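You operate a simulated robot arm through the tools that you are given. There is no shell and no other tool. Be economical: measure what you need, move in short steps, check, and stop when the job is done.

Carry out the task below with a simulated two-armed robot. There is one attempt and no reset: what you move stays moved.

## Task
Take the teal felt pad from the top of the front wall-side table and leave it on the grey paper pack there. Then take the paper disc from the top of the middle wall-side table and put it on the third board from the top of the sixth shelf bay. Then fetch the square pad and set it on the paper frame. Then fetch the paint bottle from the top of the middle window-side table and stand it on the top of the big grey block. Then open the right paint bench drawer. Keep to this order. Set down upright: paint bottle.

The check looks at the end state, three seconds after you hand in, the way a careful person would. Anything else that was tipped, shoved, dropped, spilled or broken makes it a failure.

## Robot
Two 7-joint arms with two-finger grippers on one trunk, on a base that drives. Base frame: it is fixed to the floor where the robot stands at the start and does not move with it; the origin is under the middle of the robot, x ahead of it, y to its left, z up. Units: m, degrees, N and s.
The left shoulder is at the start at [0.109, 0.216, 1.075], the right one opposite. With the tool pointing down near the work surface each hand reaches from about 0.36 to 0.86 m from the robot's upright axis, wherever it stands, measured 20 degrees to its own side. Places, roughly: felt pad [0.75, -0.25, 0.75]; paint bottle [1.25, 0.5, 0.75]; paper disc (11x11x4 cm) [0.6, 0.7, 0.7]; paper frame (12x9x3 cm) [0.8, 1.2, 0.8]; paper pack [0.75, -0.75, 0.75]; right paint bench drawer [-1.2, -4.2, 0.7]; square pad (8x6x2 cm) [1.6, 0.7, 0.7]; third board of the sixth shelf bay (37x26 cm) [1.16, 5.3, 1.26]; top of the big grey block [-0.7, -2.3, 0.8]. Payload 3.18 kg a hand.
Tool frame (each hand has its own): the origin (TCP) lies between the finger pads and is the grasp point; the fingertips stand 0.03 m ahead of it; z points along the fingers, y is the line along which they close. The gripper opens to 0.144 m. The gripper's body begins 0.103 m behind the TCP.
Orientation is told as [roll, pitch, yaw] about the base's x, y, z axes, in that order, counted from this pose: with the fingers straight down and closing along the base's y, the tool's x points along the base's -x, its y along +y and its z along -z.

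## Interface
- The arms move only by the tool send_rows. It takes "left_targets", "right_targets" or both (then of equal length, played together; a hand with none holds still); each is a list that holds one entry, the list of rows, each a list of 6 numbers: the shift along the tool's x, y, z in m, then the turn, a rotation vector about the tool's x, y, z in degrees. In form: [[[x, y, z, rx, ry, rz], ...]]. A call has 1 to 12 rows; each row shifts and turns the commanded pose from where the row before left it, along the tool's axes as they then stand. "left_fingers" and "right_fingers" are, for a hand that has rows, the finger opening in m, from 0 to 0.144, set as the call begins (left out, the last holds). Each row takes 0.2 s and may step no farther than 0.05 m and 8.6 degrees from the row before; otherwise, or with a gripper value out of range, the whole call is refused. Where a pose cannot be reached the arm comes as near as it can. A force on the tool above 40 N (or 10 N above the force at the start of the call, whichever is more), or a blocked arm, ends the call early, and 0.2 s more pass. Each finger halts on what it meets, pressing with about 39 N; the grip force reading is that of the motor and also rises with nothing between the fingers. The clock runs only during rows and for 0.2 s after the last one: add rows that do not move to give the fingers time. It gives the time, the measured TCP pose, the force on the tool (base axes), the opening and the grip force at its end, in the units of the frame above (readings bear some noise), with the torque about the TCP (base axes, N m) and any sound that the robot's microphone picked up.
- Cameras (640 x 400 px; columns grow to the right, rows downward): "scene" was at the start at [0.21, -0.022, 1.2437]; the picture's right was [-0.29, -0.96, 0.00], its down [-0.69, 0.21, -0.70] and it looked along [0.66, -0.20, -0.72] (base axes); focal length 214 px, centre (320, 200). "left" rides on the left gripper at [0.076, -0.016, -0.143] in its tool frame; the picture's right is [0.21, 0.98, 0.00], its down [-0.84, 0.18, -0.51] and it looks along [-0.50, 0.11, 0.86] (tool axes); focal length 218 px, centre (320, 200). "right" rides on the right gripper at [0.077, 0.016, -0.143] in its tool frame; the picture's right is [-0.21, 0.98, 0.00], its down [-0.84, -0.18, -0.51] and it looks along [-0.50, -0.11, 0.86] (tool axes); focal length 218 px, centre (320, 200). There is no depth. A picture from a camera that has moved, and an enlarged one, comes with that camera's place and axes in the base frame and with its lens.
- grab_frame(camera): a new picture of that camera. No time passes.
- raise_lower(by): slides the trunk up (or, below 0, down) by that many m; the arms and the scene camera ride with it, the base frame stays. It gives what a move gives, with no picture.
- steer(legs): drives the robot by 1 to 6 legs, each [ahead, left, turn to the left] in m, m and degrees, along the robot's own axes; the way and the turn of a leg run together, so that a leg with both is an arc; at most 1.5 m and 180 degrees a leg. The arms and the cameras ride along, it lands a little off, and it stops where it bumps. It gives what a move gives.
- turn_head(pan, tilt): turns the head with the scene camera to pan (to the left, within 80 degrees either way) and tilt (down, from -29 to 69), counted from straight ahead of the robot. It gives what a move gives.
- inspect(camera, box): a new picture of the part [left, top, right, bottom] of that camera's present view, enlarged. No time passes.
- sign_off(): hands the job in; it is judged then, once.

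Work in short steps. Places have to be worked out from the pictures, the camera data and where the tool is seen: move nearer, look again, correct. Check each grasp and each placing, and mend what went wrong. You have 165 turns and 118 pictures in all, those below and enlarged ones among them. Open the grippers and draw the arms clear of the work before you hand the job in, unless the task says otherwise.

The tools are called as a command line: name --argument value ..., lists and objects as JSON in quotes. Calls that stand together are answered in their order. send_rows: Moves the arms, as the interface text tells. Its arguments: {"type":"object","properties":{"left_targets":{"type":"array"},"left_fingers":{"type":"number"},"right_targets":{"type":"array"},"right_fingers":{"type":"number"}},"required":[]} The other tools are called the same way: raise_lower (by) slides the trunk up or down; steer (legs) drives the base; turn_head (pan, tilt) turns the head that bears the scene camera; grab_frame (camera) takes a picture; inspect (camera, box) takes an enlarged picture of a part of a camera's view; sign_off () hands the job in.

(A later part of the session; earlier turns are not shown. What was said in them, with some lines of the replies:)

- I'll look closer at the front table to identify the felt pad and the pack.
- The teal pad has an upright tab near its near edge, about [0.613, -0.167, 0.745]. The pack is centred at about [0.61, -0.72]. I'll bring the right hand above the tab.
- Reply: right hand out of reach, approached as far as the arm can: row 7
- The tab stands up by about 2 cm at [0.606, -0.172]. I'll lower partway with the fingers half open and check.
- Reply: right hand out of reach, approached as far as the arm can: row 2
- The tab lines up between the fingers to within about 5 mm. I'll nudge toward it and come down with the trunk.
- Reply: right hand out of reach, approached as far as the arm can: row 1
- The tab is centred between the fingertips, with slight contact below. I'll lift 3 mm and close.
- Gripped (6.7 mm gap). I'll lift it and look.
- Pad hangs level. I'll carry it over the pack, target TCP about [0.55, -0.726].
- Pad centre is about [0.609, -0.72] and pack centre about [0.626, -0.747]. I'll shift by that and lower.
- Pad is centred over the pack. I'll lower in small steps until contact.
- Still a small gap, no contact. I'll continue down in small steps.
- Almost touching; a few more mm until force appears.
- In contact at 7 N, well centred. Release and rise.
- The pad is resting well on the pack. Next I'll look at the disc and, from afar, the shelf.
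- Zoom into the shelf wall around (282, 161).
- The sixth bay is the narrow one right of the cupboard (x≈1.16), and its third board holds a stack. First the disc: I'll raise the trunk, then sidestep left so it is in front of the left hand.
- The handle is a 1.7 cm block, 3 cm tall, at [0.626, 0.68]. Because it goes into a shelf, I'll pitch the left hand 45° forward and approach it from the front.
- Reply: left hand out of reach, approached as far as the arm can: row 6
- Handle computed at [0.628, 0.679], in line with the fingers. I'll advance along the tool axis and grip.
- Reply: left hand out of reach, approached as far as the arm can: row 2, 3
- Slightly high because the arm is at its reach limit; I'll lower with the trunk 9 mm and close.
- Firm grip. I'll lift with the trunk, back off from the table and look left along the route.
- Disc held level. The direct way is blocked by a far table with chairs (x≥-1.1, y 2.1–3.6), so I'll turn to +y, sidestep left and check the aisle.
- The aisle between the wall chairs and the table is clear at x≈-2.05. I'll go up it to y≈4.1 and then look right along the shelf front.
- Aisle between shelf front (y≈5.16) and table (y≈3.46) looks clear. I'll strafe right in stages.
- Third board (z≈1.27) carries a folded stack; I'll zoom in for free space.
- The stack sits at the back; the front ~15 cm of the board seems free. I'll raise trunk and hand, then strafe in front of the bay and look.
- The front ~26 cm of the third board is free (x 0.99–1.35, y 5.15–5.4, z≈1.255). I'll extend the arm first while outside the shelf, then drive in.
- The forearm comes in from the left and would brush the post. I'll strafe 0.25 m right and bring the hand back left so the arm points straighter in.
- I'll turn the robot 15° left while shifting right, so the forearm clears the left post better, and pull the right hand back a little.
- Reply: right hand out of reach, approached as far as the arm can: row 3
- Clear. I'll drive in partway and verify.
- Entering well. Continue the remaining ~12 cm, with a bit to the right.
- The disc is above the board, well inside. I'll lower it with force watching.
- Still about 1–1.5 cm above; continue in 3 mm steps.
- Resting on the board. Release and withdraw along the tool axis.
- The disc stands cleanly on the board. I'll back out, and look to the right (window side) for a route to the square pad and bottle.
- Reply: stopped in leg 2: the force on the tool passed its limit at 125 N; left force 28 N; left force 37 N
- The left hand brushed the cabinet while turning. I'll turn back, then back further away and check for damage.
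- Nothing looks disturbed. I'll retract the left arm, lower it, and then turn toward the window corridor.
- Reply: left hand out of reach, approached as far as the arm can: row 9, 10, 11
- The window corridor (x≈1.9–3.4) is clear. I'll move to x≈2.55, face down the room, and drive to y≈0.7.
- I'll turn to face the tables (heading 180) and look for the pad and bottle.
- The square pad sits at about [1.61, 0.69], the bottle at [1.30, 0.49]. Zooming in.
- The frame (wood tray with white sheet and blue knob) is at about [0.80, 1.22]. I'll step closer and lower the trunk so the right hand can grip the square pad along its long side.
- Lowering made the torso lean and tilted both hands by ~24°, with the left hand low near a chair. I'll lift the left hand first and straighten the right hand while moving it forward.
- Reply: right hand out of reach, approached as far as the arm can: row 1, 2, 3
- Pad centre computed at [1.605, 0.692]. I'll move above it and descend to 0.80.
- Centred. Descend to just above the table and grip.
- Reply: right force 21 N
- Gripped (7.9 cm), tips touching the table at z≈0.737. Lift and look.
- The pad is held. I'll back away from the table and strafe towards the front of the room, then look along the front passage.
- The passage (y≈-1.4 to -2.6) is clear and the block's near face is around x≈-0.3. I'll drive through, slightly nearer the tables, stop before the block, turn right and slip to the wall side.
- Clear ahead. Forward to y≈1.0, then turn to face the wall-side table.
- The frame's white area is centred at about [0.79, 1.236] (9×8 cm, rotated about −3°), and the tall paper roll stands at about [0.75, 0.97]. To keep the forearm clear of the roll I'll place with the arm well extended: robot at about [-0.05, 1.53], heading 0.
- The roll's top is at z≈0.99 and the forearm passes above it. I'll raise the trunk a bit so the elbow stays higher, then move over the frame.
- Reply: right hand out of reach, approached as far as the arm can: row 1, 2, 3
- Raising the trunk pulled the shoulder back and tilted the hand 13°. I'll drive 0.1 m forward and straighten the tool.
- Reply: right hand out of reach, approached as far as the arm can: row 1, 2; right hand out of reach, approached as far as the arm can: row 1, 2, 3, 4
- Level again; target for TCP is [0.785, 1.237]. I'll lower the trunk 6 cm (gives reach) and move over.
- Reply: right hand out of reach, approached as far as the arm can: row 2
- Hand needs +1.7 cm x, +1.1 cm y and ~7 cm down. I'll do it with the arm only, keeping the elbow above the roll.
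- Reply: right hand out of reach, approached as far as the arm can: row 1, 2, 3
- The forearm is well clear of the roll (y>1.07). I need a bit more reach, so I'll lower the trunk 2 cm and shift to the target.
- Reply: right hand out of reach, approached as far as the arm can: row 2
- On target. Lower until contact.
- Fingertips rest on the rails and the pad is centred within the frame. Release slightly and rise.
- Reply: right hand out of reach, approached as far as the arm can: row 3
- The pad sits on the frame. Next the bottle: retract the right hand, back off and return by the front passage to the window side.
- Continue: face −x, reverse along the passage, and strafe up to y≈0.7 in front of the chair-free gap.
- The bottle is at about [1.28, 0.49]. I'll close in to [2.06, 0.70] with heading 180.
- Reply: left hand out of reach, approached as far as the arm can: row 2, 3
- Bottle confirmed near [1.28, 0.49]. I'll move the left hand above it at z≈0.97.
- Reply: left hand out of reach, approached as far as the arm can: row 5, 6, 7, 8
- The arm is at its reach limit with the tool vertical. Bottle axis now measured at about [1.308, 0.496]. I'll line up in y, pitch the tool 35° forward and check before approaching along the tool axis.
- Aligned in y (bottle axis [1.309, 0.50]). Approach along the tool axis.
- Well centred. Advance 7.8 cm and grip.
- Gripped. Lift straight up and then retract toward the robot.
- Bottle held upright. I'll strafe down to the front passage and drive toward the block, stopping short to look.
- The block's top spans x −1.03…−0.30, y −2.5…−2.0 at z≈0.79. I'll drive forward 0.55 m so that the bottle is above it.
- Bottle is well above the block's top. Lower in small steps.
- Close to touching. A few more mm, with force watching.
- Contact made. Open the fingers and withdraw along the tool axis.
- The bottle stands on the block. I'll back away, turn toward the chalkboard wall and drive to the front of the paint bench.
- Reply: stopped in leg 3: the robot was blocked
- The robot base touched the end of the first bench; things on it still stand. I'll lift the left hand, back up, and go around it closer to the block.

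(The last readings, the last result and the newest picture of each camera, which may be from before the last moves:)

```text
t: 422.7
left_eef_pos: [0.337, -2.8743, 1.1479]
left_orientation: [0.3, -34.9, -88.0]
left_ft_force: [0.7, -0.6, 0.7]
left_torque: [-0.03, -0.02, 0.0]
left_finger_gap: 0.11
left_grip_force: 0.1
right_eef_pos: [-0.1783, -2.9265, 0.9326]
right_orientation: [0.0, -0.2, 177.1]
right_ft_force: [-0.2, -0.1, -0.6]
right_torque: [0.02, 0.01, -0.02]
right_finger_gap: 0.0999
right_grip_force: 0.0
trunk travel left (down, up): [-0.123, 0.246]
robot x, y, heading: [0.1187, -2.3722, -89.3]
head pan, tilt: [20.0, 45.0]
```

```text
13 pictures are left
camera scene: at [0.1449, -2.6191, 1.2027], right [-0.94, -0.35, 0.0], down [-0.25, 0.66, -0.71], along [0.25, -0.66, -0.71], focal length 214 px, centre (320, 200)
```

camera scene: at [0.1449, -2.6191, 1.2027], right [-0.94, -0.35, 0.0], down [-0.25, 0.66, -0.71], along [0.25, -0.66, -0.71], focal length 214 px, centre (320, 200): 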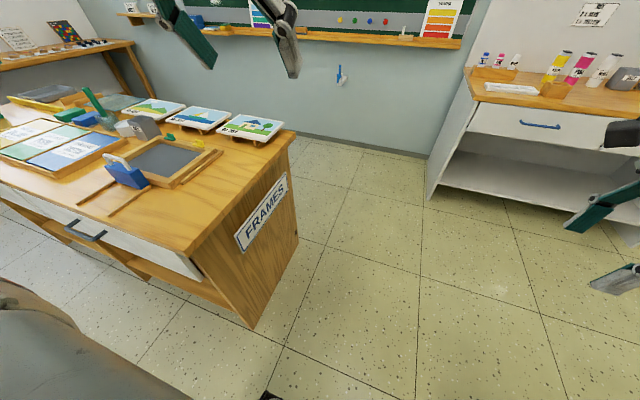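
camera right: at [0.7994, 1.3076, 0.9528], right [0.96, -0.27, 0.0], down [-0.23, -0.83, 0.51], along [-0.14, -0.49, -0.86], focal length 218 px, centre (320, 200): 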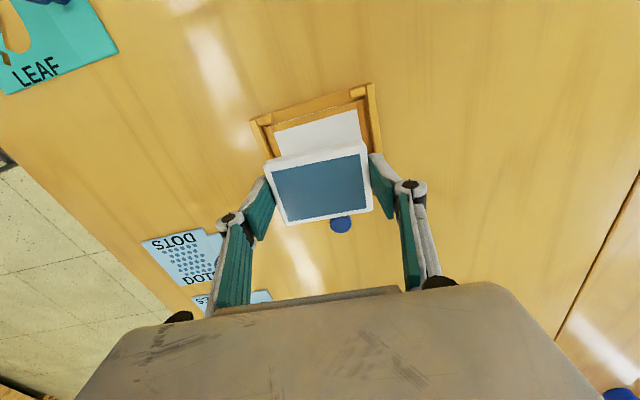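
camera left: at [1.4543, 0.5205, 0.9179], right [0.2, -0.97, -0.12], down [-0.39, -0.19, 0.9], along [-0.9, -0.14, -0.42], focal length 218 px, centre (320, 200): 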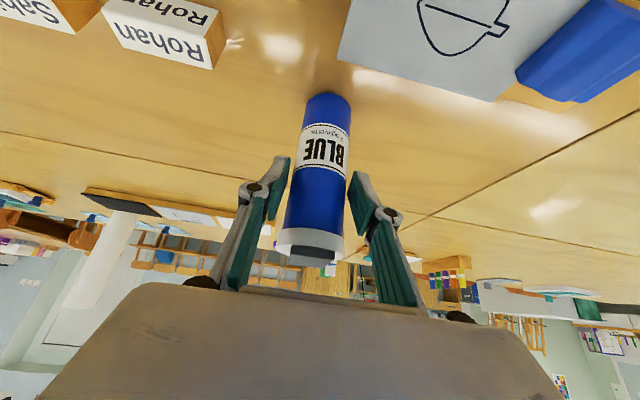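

Clear path. Forward to y≈-3.15, then strafe right to x≈-1.0 in front of the right drawer.

steer --legs '[[0.75, 0, 0], [0, -1.1, 0]]'

turn_head --pan -10 --tilt 38

grab_frame --camera "scene"

```text
t: 436.2
left_eef_pos: [-0.7211, -3.6512, 1.1495]
left_orientation: [0.3, -34.9, -86.0]
left_ft_force: [0.1, -0.5, -1.2]
left_torque: [-0.01, 0.02, 0.02]
left_finger_gap: 0.1103
left_grip_force: 0.1
right_eef_pos: [-1.2333, -3.7211, 0.9323]
right_orientation: [0.1, -0.1, 179.0]
right_ft_force: [0.5, 0.0, -0.3]
right_torque: [0.05, 0.0, 0.0]
right_finger_gap: 0.0997
right_grip_force: 0.1
trunk travel left (down, up): [-0.123, 0.246]
robot x, y, heading: [-0.9597, -3.1588, -87.6]
head pan, tilt: [20.0, 45.0]
```

```text
t: 437.2
left_eef_pos: [-0.7206, -3.6513, 1.1488]
left_orientation: [0.2, -34.8, -86.0]
left_ft_force: [-0.2, -0.1, -0.4]
left_torque: [-0.04, 0.0, -0.06]
left_finger_gap: 0.1101
left_grip_force: 0.2
right_eef_pos: [-1.2342, -3.7215, 0.9324]
right_orientation: [0.0, 0.0, 179.1]
right_ft_force: [0.1, -0.5, 0.3]
right_torque: [-0.02, -0.04, -0.02]
right_finger_gap: 0.1002
right_grip_force: 0.1
trunk travel left (down, up): [-0.123, 0.246]
robot x, y, heading: [-0.959, -3.1601, -87.5]
head pan, tilt: [-10.0, 38.0]
```

```text
12 pictures are left
camera scene: at [-0.9644, -3.4133, 1.2129], right [-0.99, 0.13, 0.0], down [0.08, 0.61, -0.79], along [-0.1, -0.78, -0.62], focal length 214 px, centre (320, 200)
```

scene: 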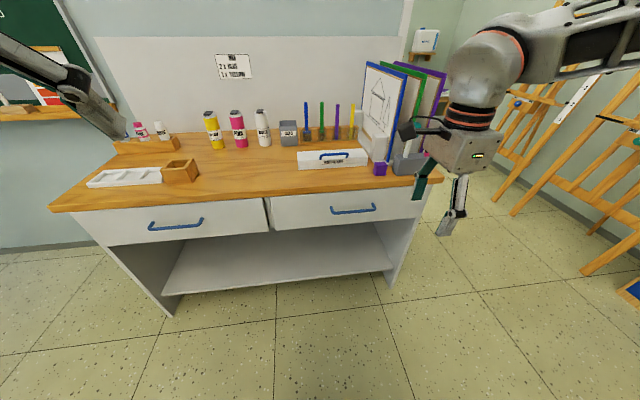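

Right drawer's handle bar is at about [-1.16, -3.99, 0.695]. I'll turn the right tool to point forward with the fingers closing vertically.

send_rows --right_targets '[[[0.006, 0, 0, -8.2, 0, 0], [0.006, 0, 0, -8.2, 0, 0], [0.006, 0, 0, -8.2, 0, 0], [0.006, 0, 0, -8.2, 0, 0], [0.006, 0, 0, -8.2, 0, 0], [0.006, 0, 0, -8.2, 0, 0], [0.006, 0, 0, -8.2, 0, 0], [0.006, 0, 0, -8.2, 0, 0], [0.006, 0, 0, -8.2, 0, 0], [0.006, 0, 0, -8.2, 0, 0], [0.006, 0, 0, -8, 0, 0]]]' --right_fingers 0.07

```text
t: 439.6
left_eef_pos: [-0.7206, -3.6493, 1.1505]
left_orientation: [0.3, -35.1, -86.0]
left_ft_force: [-0.4, 1.0, -0.4]
left_torque: [-0.01, 0.01, 0.01]
left_finger_gap: 0.11
left_grip_force: 0.0
right_eef_pos: [-1.1526, -3.7721, 1.1731]
right_orientation: [88.0, -0.2, 179.0]
right_ft_force: [-0.2, 0.3, 0.9]
right_torque: [0.02, 0.02, -0.01]
right_finger_gap: 0.0702
right_grip_force: 0.0
right hand out of reach, approached as far as the arm can: row 5, 6, 7, 8, 9, 10, 11
trunk travel left (down, up): [-0.123, 0.246]
robot x, y, heading: [-0.961, -3.1566, -87.7]
head pan, tilt: [-10.0, 38.0]
```

Tool now points forward. I'll lower it toward handle height while staying clear of the bench.

send_rows --right_targets '[[[0, -0.045, -0.003, 0, 0, 0], [0, -0.045, -0.003, 0, 0, 0], [0, -0.045, -0.003, 0, 0, 0], [0, -0.045, -0.003, 0, 0, 0], [0, -0.045, -0.003, 0, 0, 0], [0, -0.045, -0.003, 0, 0, 0], [0, -0.045, 0, 0, 0, 0], [0, -0.045, 0, 0, 0, 0], [0, -0.045, 0, 0, 0, 0]]]'

grab_frame --camera "scene"

```text
t: 441.6
left_eef_pos: [-0.7216, -3.6517, 1.1492]
left_orientation: [0.3, -34.9, -86.0]
left_ft_force: [-0.2, 0.5, -0.1]
left_torque: [0.0, -0.01, -0.02]
left_finger_gap: 0.1102
left_grip_force: 0.1
right_eef_pos: [-1.1521, -3.7685, 1.1824]
right_orientation: [89.6, -0.1, 179.1]
right_ft_force: [0.2, 0.4, -0.7]
right_torque: [0.02, 0.01, -0.01]
right_finger_gap: 0.0704
right_grip_force: 0.0
right hand out of reach, approached as far as the arm can: row 1, 2, 3, 4, 5, 6, 7, 8, 9
trunk travel left (down, up): [-0.123, 0.246]
robot x, y, heading: [-0.9588, -3.1565, -87.5]
head pan, tilt: [-10.0, 38.0]
```

```text
11 pictures are left
camera scene: at [-0.9644, -3.4133, 1.2129], right [-0.99, 0.13, 0.0], down [0.08, 0.61, -0.79], along [-0.1, -0.78, -0.62], focal length 214 px, centre (320, 200)
```

scene: 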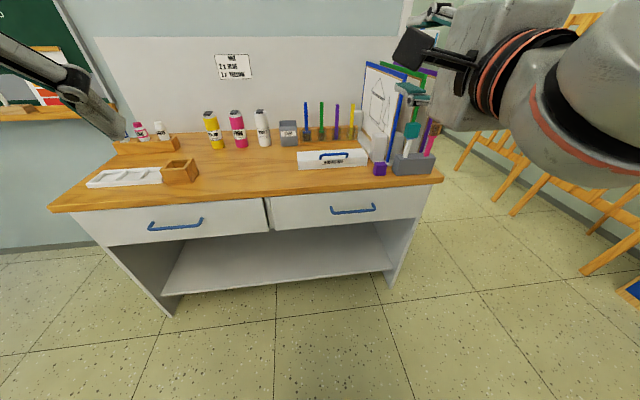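

That wrist pose cannot go low enough. Instead I'll point the tool down (tilted ~15° forward) with the fingers closing front-to-back, and take the bar from above with one finger behind it. Rotating back.

send_rows --right_targets '[[[0, 0, -0.005, 8.3, 0, 0], [0, 0, -0.005, 8.3, 0, 0], [0, 0, 0, 8.3, 0, 0], [0, 0, 0, 8.3, 0, 0], [0, 0, 0, 8.3, 0, 0], [0, 0, 0.01, 8.3, 0, 0], [0, 0, 0.02, 8.3, 0, 0], [0, 0, 0.03, 8.3, 0, 0], [0, 0, 0.03, 8.3, 0, 0], [0, 0, 0.03, 0, 0, 0], [0, 0, 0.03, 0, 0, 0]]]'

```text
t: 444.0
left_eef_pos: [-0.7214, -3.6515, 1.1473]
left_orientation: [0.3, -34.8, -86.1]
left_ft_force: [-0.3, -0.1, 0.4]
left_torque: [0.01, 0.0, -0.01]
left_finger_gap: 0.11
left_grip_force: 0.1
right_eef_pos: [-1.1531, -3.8239, 1.0537]
right_orientation: [15.2, -0.1, 179.1]
right_ft_force: [-0.3, 0.0, 0.4]
right_torque: [0.06, -0.02, 0.02]
right_finger_gap: 0.0701
right_grip_force: 0.0
trunk travel left (down, up): [-0.123, 0.246]
robot x, y, heading: [-0.9613, -3.1538, -87.4]
head pan, tilt: [-10.0, 38.0]
```

steer --legs '[[0.12, 0.03, -2.5]]'

send_rows --right_targets '[[[0, 0, 0.04, 0, 0, 0], [0, 0, 0.04, 0, 0, 0], [0, 0, 0.04, 0, 0, 0], [0, 0, 0.04, 0, 0, 0]]]' --right_fingers 0.045

grab_frame --camera "right"

```text
t: 445.2
left_eef_pos: [-0.7076, -3.7789, 1.1496]
left_orientation: [0.3, -34.9, -88.3]
left_ft_force: [-0.7, -0.9, -1.0]
left_torque: [0.02, 0.03, 0.03]
left_finger_gap: 0.1101
left_grip_force: 0.1
right_eef_pos: [-1.1465, -3.933, 1.0559]
right_orientation: [15.3, -0.1, 176.8]
right_ft_force: [0.5, 0.1, 0.6]
right_torque: [0.03, 0.01, 0.02]
right_finger_gap: 0.0699
right_grip_force: 0.0
trunk travel left (down, up): [-0.123, 0.246]
robot x, y, heading: [-0.9275, -3.2789, -89.7]
head pan, tilt: [-10.0, 38.0]
```

```text
t: 446.2
left_eef_pos: [-0.7086, -3.7807, 1.1485]
left_orientation: [0.4, -34.9, -88.3]
left_ft_force: [-0.5, 0.3, -0.1]
left_torque: [0.03, -0.01, 0.02]
left_finger_gap: 0.11
left_grip_force: 0.0
right_eef_pos: [-1.1487, -3.9742, 0.8969]
right_orientation: [15.2, -0.2, 176.9]
right_ft_force: [-0.4, 1.1, 0.0]
right_torque: [0.05, -0.01, 0.03]
right_finger_gap: 0.0451
right_grip_force: 0.0
trunk travel left (down, up): [-0.123, 0.246]
robot x, y, heading: [-0.9261, -3.274, -89.8]
head pan, tilt: [-10.0, 38.0]
```

```text
10 pictures are left
camera right: at [-1.0709, -3.9565, 1.0401], right [-0.26, -0.93, 0.26], down [-0.82, 0.35, 0.44], along [-0.5, -0.1, -0.86], focal length 218 px, centre (320, 200)
```

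right: 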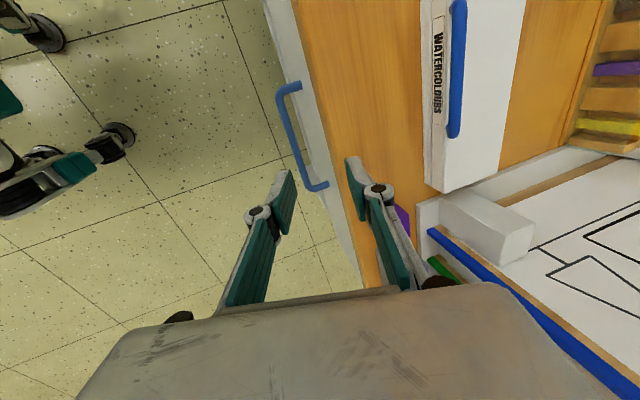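

Clear view: bar at y≈-3.985, drawer face at y≈-4.017 (2.7 cm gap), bar x −1.25…−1.08, z≈0.695. I'll narrow the fingers to 3.5 cm and lower straight down to just above the bar.

send_rows --right_targets '[[[-0.004, -0.0097, 0.0354, 0, 0, 0], [-0.004, -0.0097, 0.0354, 0, 0, 0], [-0.004, -0.0097, 0.0354, 0, 0, 0], [0, 0, 0, 0, 0, 0]]]' --right_fingers 0.035

grab_frame --camera "right"

```text
t: 447.2
left_eef_pos: [-0.7088, -3.7795, 1.1489]
left_orientation: [0.3, -35.0, -88.2]
left_ft_force: [0.4, -1.1, -0.3]
left_torque: [0.0, -0.04, 0.03]
left_finger_gap: 0.11
left_grip_force: 0.1
right_eef_pos: [-1.163, -3.9728, 0.7889]
right_orientation: [15.4, -0.1, 176.9]
right_ft_force: [1.3, -0.7, 0.0]
right_torque: [-0.04, 0.0, -0.01]
right_finger_gap: 0.0348
right_grip_force: 0.1
trunk travel left (down, up): [-0.123, 0.246]
robot x, y, heading: [-0.9264, -3.2782, -89.8]
head pan, tilt: [-10.0, 38.0]
```

```text
9 pictures are left
camera right: at [-1.085, -3.9545, 0.9325], right [-0.26, -0.93, 0.26], down [-0.82, 0.35, 0.44], along [-0.5, -0.1, -0.86], focal length 218 px, centre (320, 200)
```

right: 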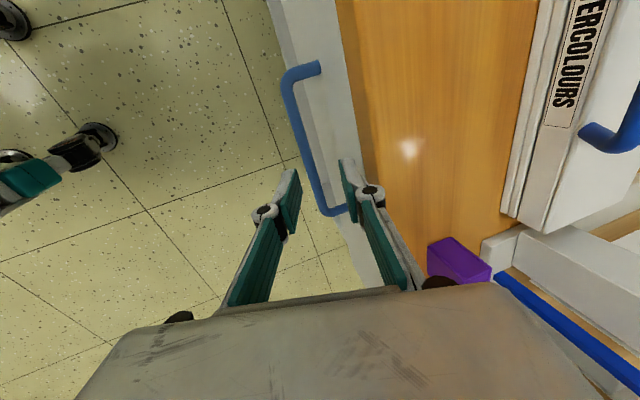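

Bar centred between the fingers (y≈-3.983). Lower 8 cm straight down so one finger goes behind the bar.

send_rows --right_targets '[[[0, -0.0045, 0.0203, 0, 0, 0], [0, -0.0045, 0.0203, 0, 0, 0], [0, -0.0045, 0.0203, 0, 0, 0], [0, -0.0045, 0.0203, 0, 0, 0], [0, 0, 0, 0, 0, 0]]]'

inspect --camera "right" --box '[200, 40, 440, 240]'

```text
t: 448.4
left_eef_pos: [-0.7081, -3.779, 1.1488]
left_orientation: [0.3, -35.0, -88.3]
left_ft_force: [-0.4, -0.1, 0.0]
left_torque: [-0.04, 0.0, -0.05]
left_finger_gap: 0.1098
left_grip_force: 0.0
right_eef_pos: [-1.1618, -3.9769, 0.7084]
right_orientation: [15.3, -0.1, 176.8]
right_ft_force: [0.2, -1.0, -0.4]
right_torque: [0.02, -0.01, -0.03]
right_finger_gap: 0.0349
right_grip_force: 0.0
trunk travel left (down, up): [-0.123, 0.246]
robot x, y, heading: [-0.9315, -3.2752, -89.8]
head pan, tilt: [-10.0, 38.0]
```

```text
2.00 times, centred on (320, 140) of right
camera zoom: at [-1.0841, -3.9594, 0.8503], right [-0.26, -0.93, 0.26], down [-0.82, 0.35, 0.44], along [-0.5, -0.1, -0.86], focal length 436 px, centre (320, 320)
```

zoom: 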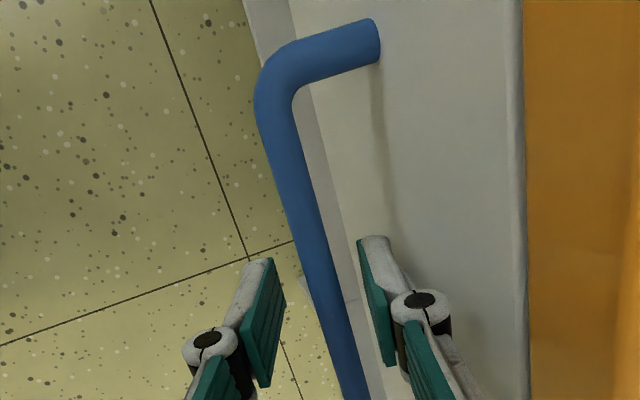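

The bar is between the fingers with no contact. Close on it.

send_rows --right_targets '[[[0, 0, 0.003, 0, 0, 0], [0, 0, 0, 0, 0, 0], [0, 0, 0, 0, 0, 0]]]' --right_fingers 0.0

```text
t: 449.2
left_eef_pos: [-0.709, -3.7793, 1.1498]
left_orientation: [0.3, -35.0, -88.3]
left_ft_force: [-0.4, -0.3, 0.3]
left_torque: [-0.01, -0.02, 0.0]
left_finger_gap: 0.11
left_grip_force: 0.0
right_eef_pos: [-1.1621, -3.9808, 0.7089]
right_orientation: [15.5, 0.0, 176.9]
right_ft_force: [-7.9, -1.6, 15.2]
right_torque: [-0.06, 0.36, 1.04]
right_finger_gap: 0.0117
right_grip_force: 41.5
trunk travel left (down, up): [-0.123, 0.246]
robot x, y, heading: [-0.9276, -3.2784, -90.1]
head pan, tilt: [-10.0, 38.0]
```

Gripped (1.2 cm). Pull by driving backward in two steps.

steer --legs '[[-0.1, 0, 0]]'

grab_frame --camera "scene"

```text
t: 450.4
left_eef_pos: [-0.709, -3.6775, 1.15]
left_orientation: [0.3, -35.1, -88.2]
left_ft_force: [0.3, 0.3, -0.4]
left_torque: [0.0, 0.02, 0.01]
left_finger_gap: 0.1097
left_grip_force: 0.1
right_eef_pos: [-1.1619, -3.8777, 0.707]
right_orientation: [15.6, -0.1, 176.9]
right_ft_force: [-11.1, -0.4, 25.0]
right_torque: [-0.15, 0.53, 0.96]
right_finger_gap: 0.0119
right_grip_force: 41.6
trunk travel left (down, up): [-0.123, 0.246]
robot x, y, heading: [-0.9268, -3.1765, -89.8]
head pan, tilt: [-10.0, 38.0]
```

```text
7 pictures are left
camera scene: at [-0.9427, -3.4298, 1.2138], right [-0.99, 0.17, 0.0], down [0.1, 0.6, -0.79], along [-0.13, -0.78, -0.61], focal length 214 px, centre (320, 200)
```

scene: 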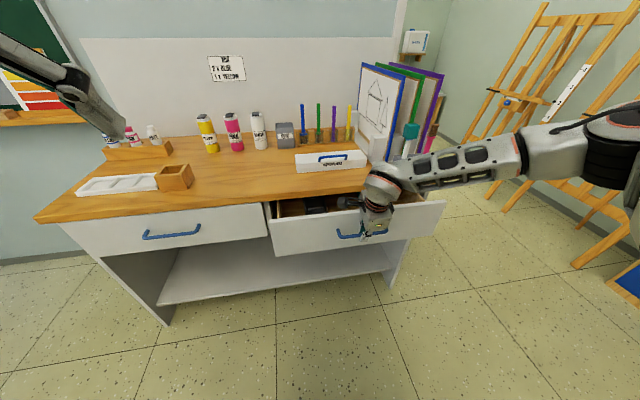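

The drawer is opening smoothly. Pull another 15 cm.

steer --legs '[[-0.15, 0, 0]]'

grab_frame --camera "scene"

```text
t: 451.8
left_eef_pos: [-0.709, -3.5253, 1.1498]
left_orientation: [0.2, -34.9, -88.3]
left_ft_force: [0.2, -0.6, 1.5]
left_torque: [-0.02, 0.0, -0.04]
left_finger_gap: 0.1101
left_grip_force: 0.1
right_eef_pos: [-1.1626, -3.7271, 0.7074]
right_orientation: [15.5, -0.1, 177.0]
right_ft_force: [7.4, -0.3, 17.0]
right_torque: [-0.1, 0.11, 1.06]
right_finger_gap: 0.0121
right_grip_force: 41.3
trunk travel left (down, up): [-0.123, 0.246]
robot x, y, heading: [-0.9302, -3.0273, -89.6]
head pan, tilt: [-10.0, 38.0]
```

```text
6 pictures are left
camera scene: at [-0.9426, -3.2781, 1.2134], right [-0.99, 0.17, 0.0], down [0.1, 0.61, -0.79], along [-0.14, -0.78, -0.61], focal length 214 px, centre (320, 200)
```

scene: 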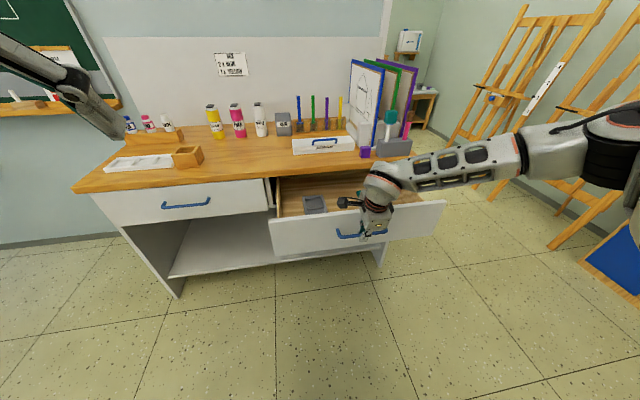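

The drawer is open about 25 cm. Release and rise straight up, then back away.

send_rows --right_targets '[[[0, 0, 0, 0, 0, 0], [0, 0, 0, 0, 0, 0], [0, 0.006, -0.0241, 0, 0, 0], [0, 0.0105, -0.0386, 0, 0, 0], [0, 0.0105, -0.0386, 0, 0, 0], [0, 0.0105, -0.0386, 0, 0, 0]]]' --right_fingers 0.032

steer --legs '[[-0.12, 0, 0]]'

grab_frame --camera "scene"

```text
t: 453.2
left_eef_pos: [-0.7102, -3.5261, 1.1488]
left_orientation: [0.2, -35.0, -88.4]
left_ft_force: [-0.2, 0.0, 0.1]
left_torque: [-0.02, -0.03, 0.0]
left_finger_gap: 0.1099
left_grip_force: 0.1
right_eef_pos: [-1.1634, -3.724, 0.8522]
right_orientation: [15.5, -0.1, 176.8]
right_ft_force: [-0.3, 0.7, 0.9]
right_torque: [-0.02, -0.01, -0.02]
right_finger_gap: 0.0317
right_grip_force: 0.1
trunk travel left (down, up): [-0.123, 0.246]
robot x, y, heading: [-0.9289, -3.0247, -89.5]
head pan, tilt: [-10.0, 38.0]
```

```text
t: 454.4
left_eef_pos: [-0.7108, -3.4058, 1.1487]
left_orientation: [0.3, -34.8, -88.4]
left_ft_force: [0.5, 0.9, 0.4]
left_torque: [-0.03, 0.02, 0.01]
left_finger_gap: 0.11
left_grip_force: 0.0
right_eef_pos: [-1.1638, -3.6026, 0.8514]
right_orientation: [15.5, -0.1, 176.9]
right_ft_force: [-0.1, 0.4, 0.7]
right_torque: [-0.02, 0.02, -0.05]
right_finger_gap: 0.0319
right_grip_force: 0.0
trunk travel left (down, up): [-0.123, 0.246]
robot x, y, heading: [-0.9313, -2.904, -89.7]
head pan, tilt: [-10.0, 38.0]
```

```text
5 pictures are left
camera scene: at [-0.9439, -3.1587, 1.2128], right [-0.99, 0.17, 0.0], down [0.11, 0.61, -0.79], along [-0.13, -0.78, -0.62], focal length 214 px, centre (320, 200)
```

scene: 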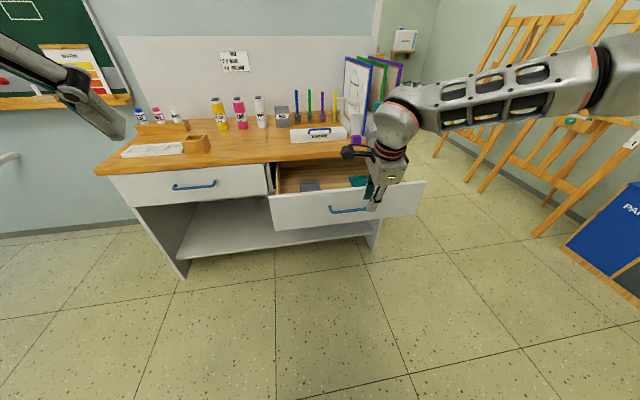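

Drawer open, hand clear. I'll do a last check on the bottle: sidestep left, turn slightly and look back at the block; also open both grippers.

send_rows --right_targets '[[[0, 0.01, -0.03, 0, 0, 0], [0, 0, 0, 0, 0, 0], [0, 0, 0, 0, 0, 0]]]' --right_fingers 0.14

steer --legs '[[0, 0.9, 0], [0, 0, -30]]'

turn_head --pan -78 --tilt 25

grab_frame --camera "scene"

```text
t: 455.2
left_eef_pos: [-0.7107, -3.4066, 1.1474]
left_orientation: [0.3, -34.9, -88.5]
left_ft_force: [-0.1, -0.4, 0.2]
left_torque: [0.01, -0.01, 0.02]
left_finger_gap: 0.1102
left_grip_force: 0.0
right_eef_pos: [-1.1637, -3.6044, 0.8827]
right_orientation: [15.4, 0.0, 176.9]
right_ft_force: [0.7, -0.5, -0.1]
right_torque: [-0.04, 0.01, 0.0]
right_finger_gap: 0.1401
right_grip_force: 0.1
trunk travel left (down, up): [-0.123, 0.246]
robot x, y, heading: [-0.9285, -2.9067, -89.9]
head pan, tilt: [-10.0, 38.0]
```

```text
t: 465.0
left_eef_pos: [-0.0832, -3.4377, 1.1491]
left_orientation: [0.2, -34.9, -117.7]
left_ft_force: [-0.2, -0.4, -0.2]
left_torque: [0.02, -0.04, 0.0]
left_finger_gap: 0.1101
left_grip_force: 0.1
right_eef_pos: [-0.5767, -3.3863, 0.8828]
right_orientation: [15.4, 0.0, 147.5]
right_ft_force: [-0.4, -0.9, 0.5]
right_torque: [0.0, -0.01, 0.02]
right_finger_gap: 0.1401
right_grip_force: 0.0
trunk travel left (down, up): [-0.123, 0.246]
robot x, y, heading: [-0.0274, -2.8893, -119.3]
head pan, tilt: [-10.0, 38.0]
```

```text
t: 466.4
left_eef_pos: [-0.0838, -3.4373, 1.1478]
left_orientation: [0.3, -35.0, -117.7]
left_ft_force: [-0.7, 0.9, 0.3]
left_torque: [0.0, -0.02, -0.02]
left_finger_gap: 0.1099
left_grip_force: 0.0
right_eef_pos: [-0.5753, -3.3868, 0.8828]
right_orientation: [15.3, 0.0, 147.5]
right_ft_force: [1.2, -0.4, 0.1]
right_torque: [0.01, 0.06, 0.01]
right_finger_gap: 0.1398
right_grip_force: 0.1
trunk travel left (down, up): [-0.123, 0.246]
robot x, y, heading: [-0.0297, -2.8912, -119.3]
head pan, tilt: [-78.0, 25.0]
```

```text
4 pictures are left
camera scene: at [-0.2006, -3.0133, 1.2332], right [0.29, 0.96, 0.0], down [0.4, -0.12, -0.91], along [-0.87, 0.27, -0.42], focal length 214 px, centre (320, 200)
```

scene: 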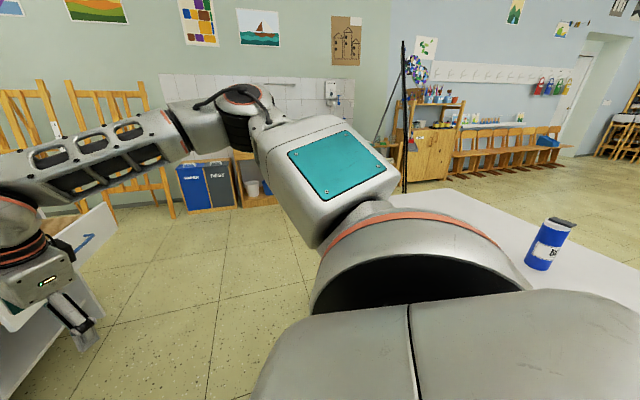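

The bottle stands upright on the block, the drawer is open, both grippers are open and clear of the work. Handing in.

sign_off

```text
The job is handed in.
```

I handed the job in with all five steps done in the order you gave:
- **Felt pad:** the teal pad is on the grey paper pack.
- **Paper disc:** it is on the third board of the sixth shelf bay.
- **Square pad:** it is on the paper frame.
- **Paint bottle:** it stands upright on the big grey block.
- **Right paint bench drawer:** it is open about 25 cm.

I made two unplanned contacts on the way. The left hand pressed into the tall cabinet beside the shelf at 125 N while I was turning. The base was also stopped against the end of the front bench. The pictures I took afterwards showed nothing tipped or moved at either place.
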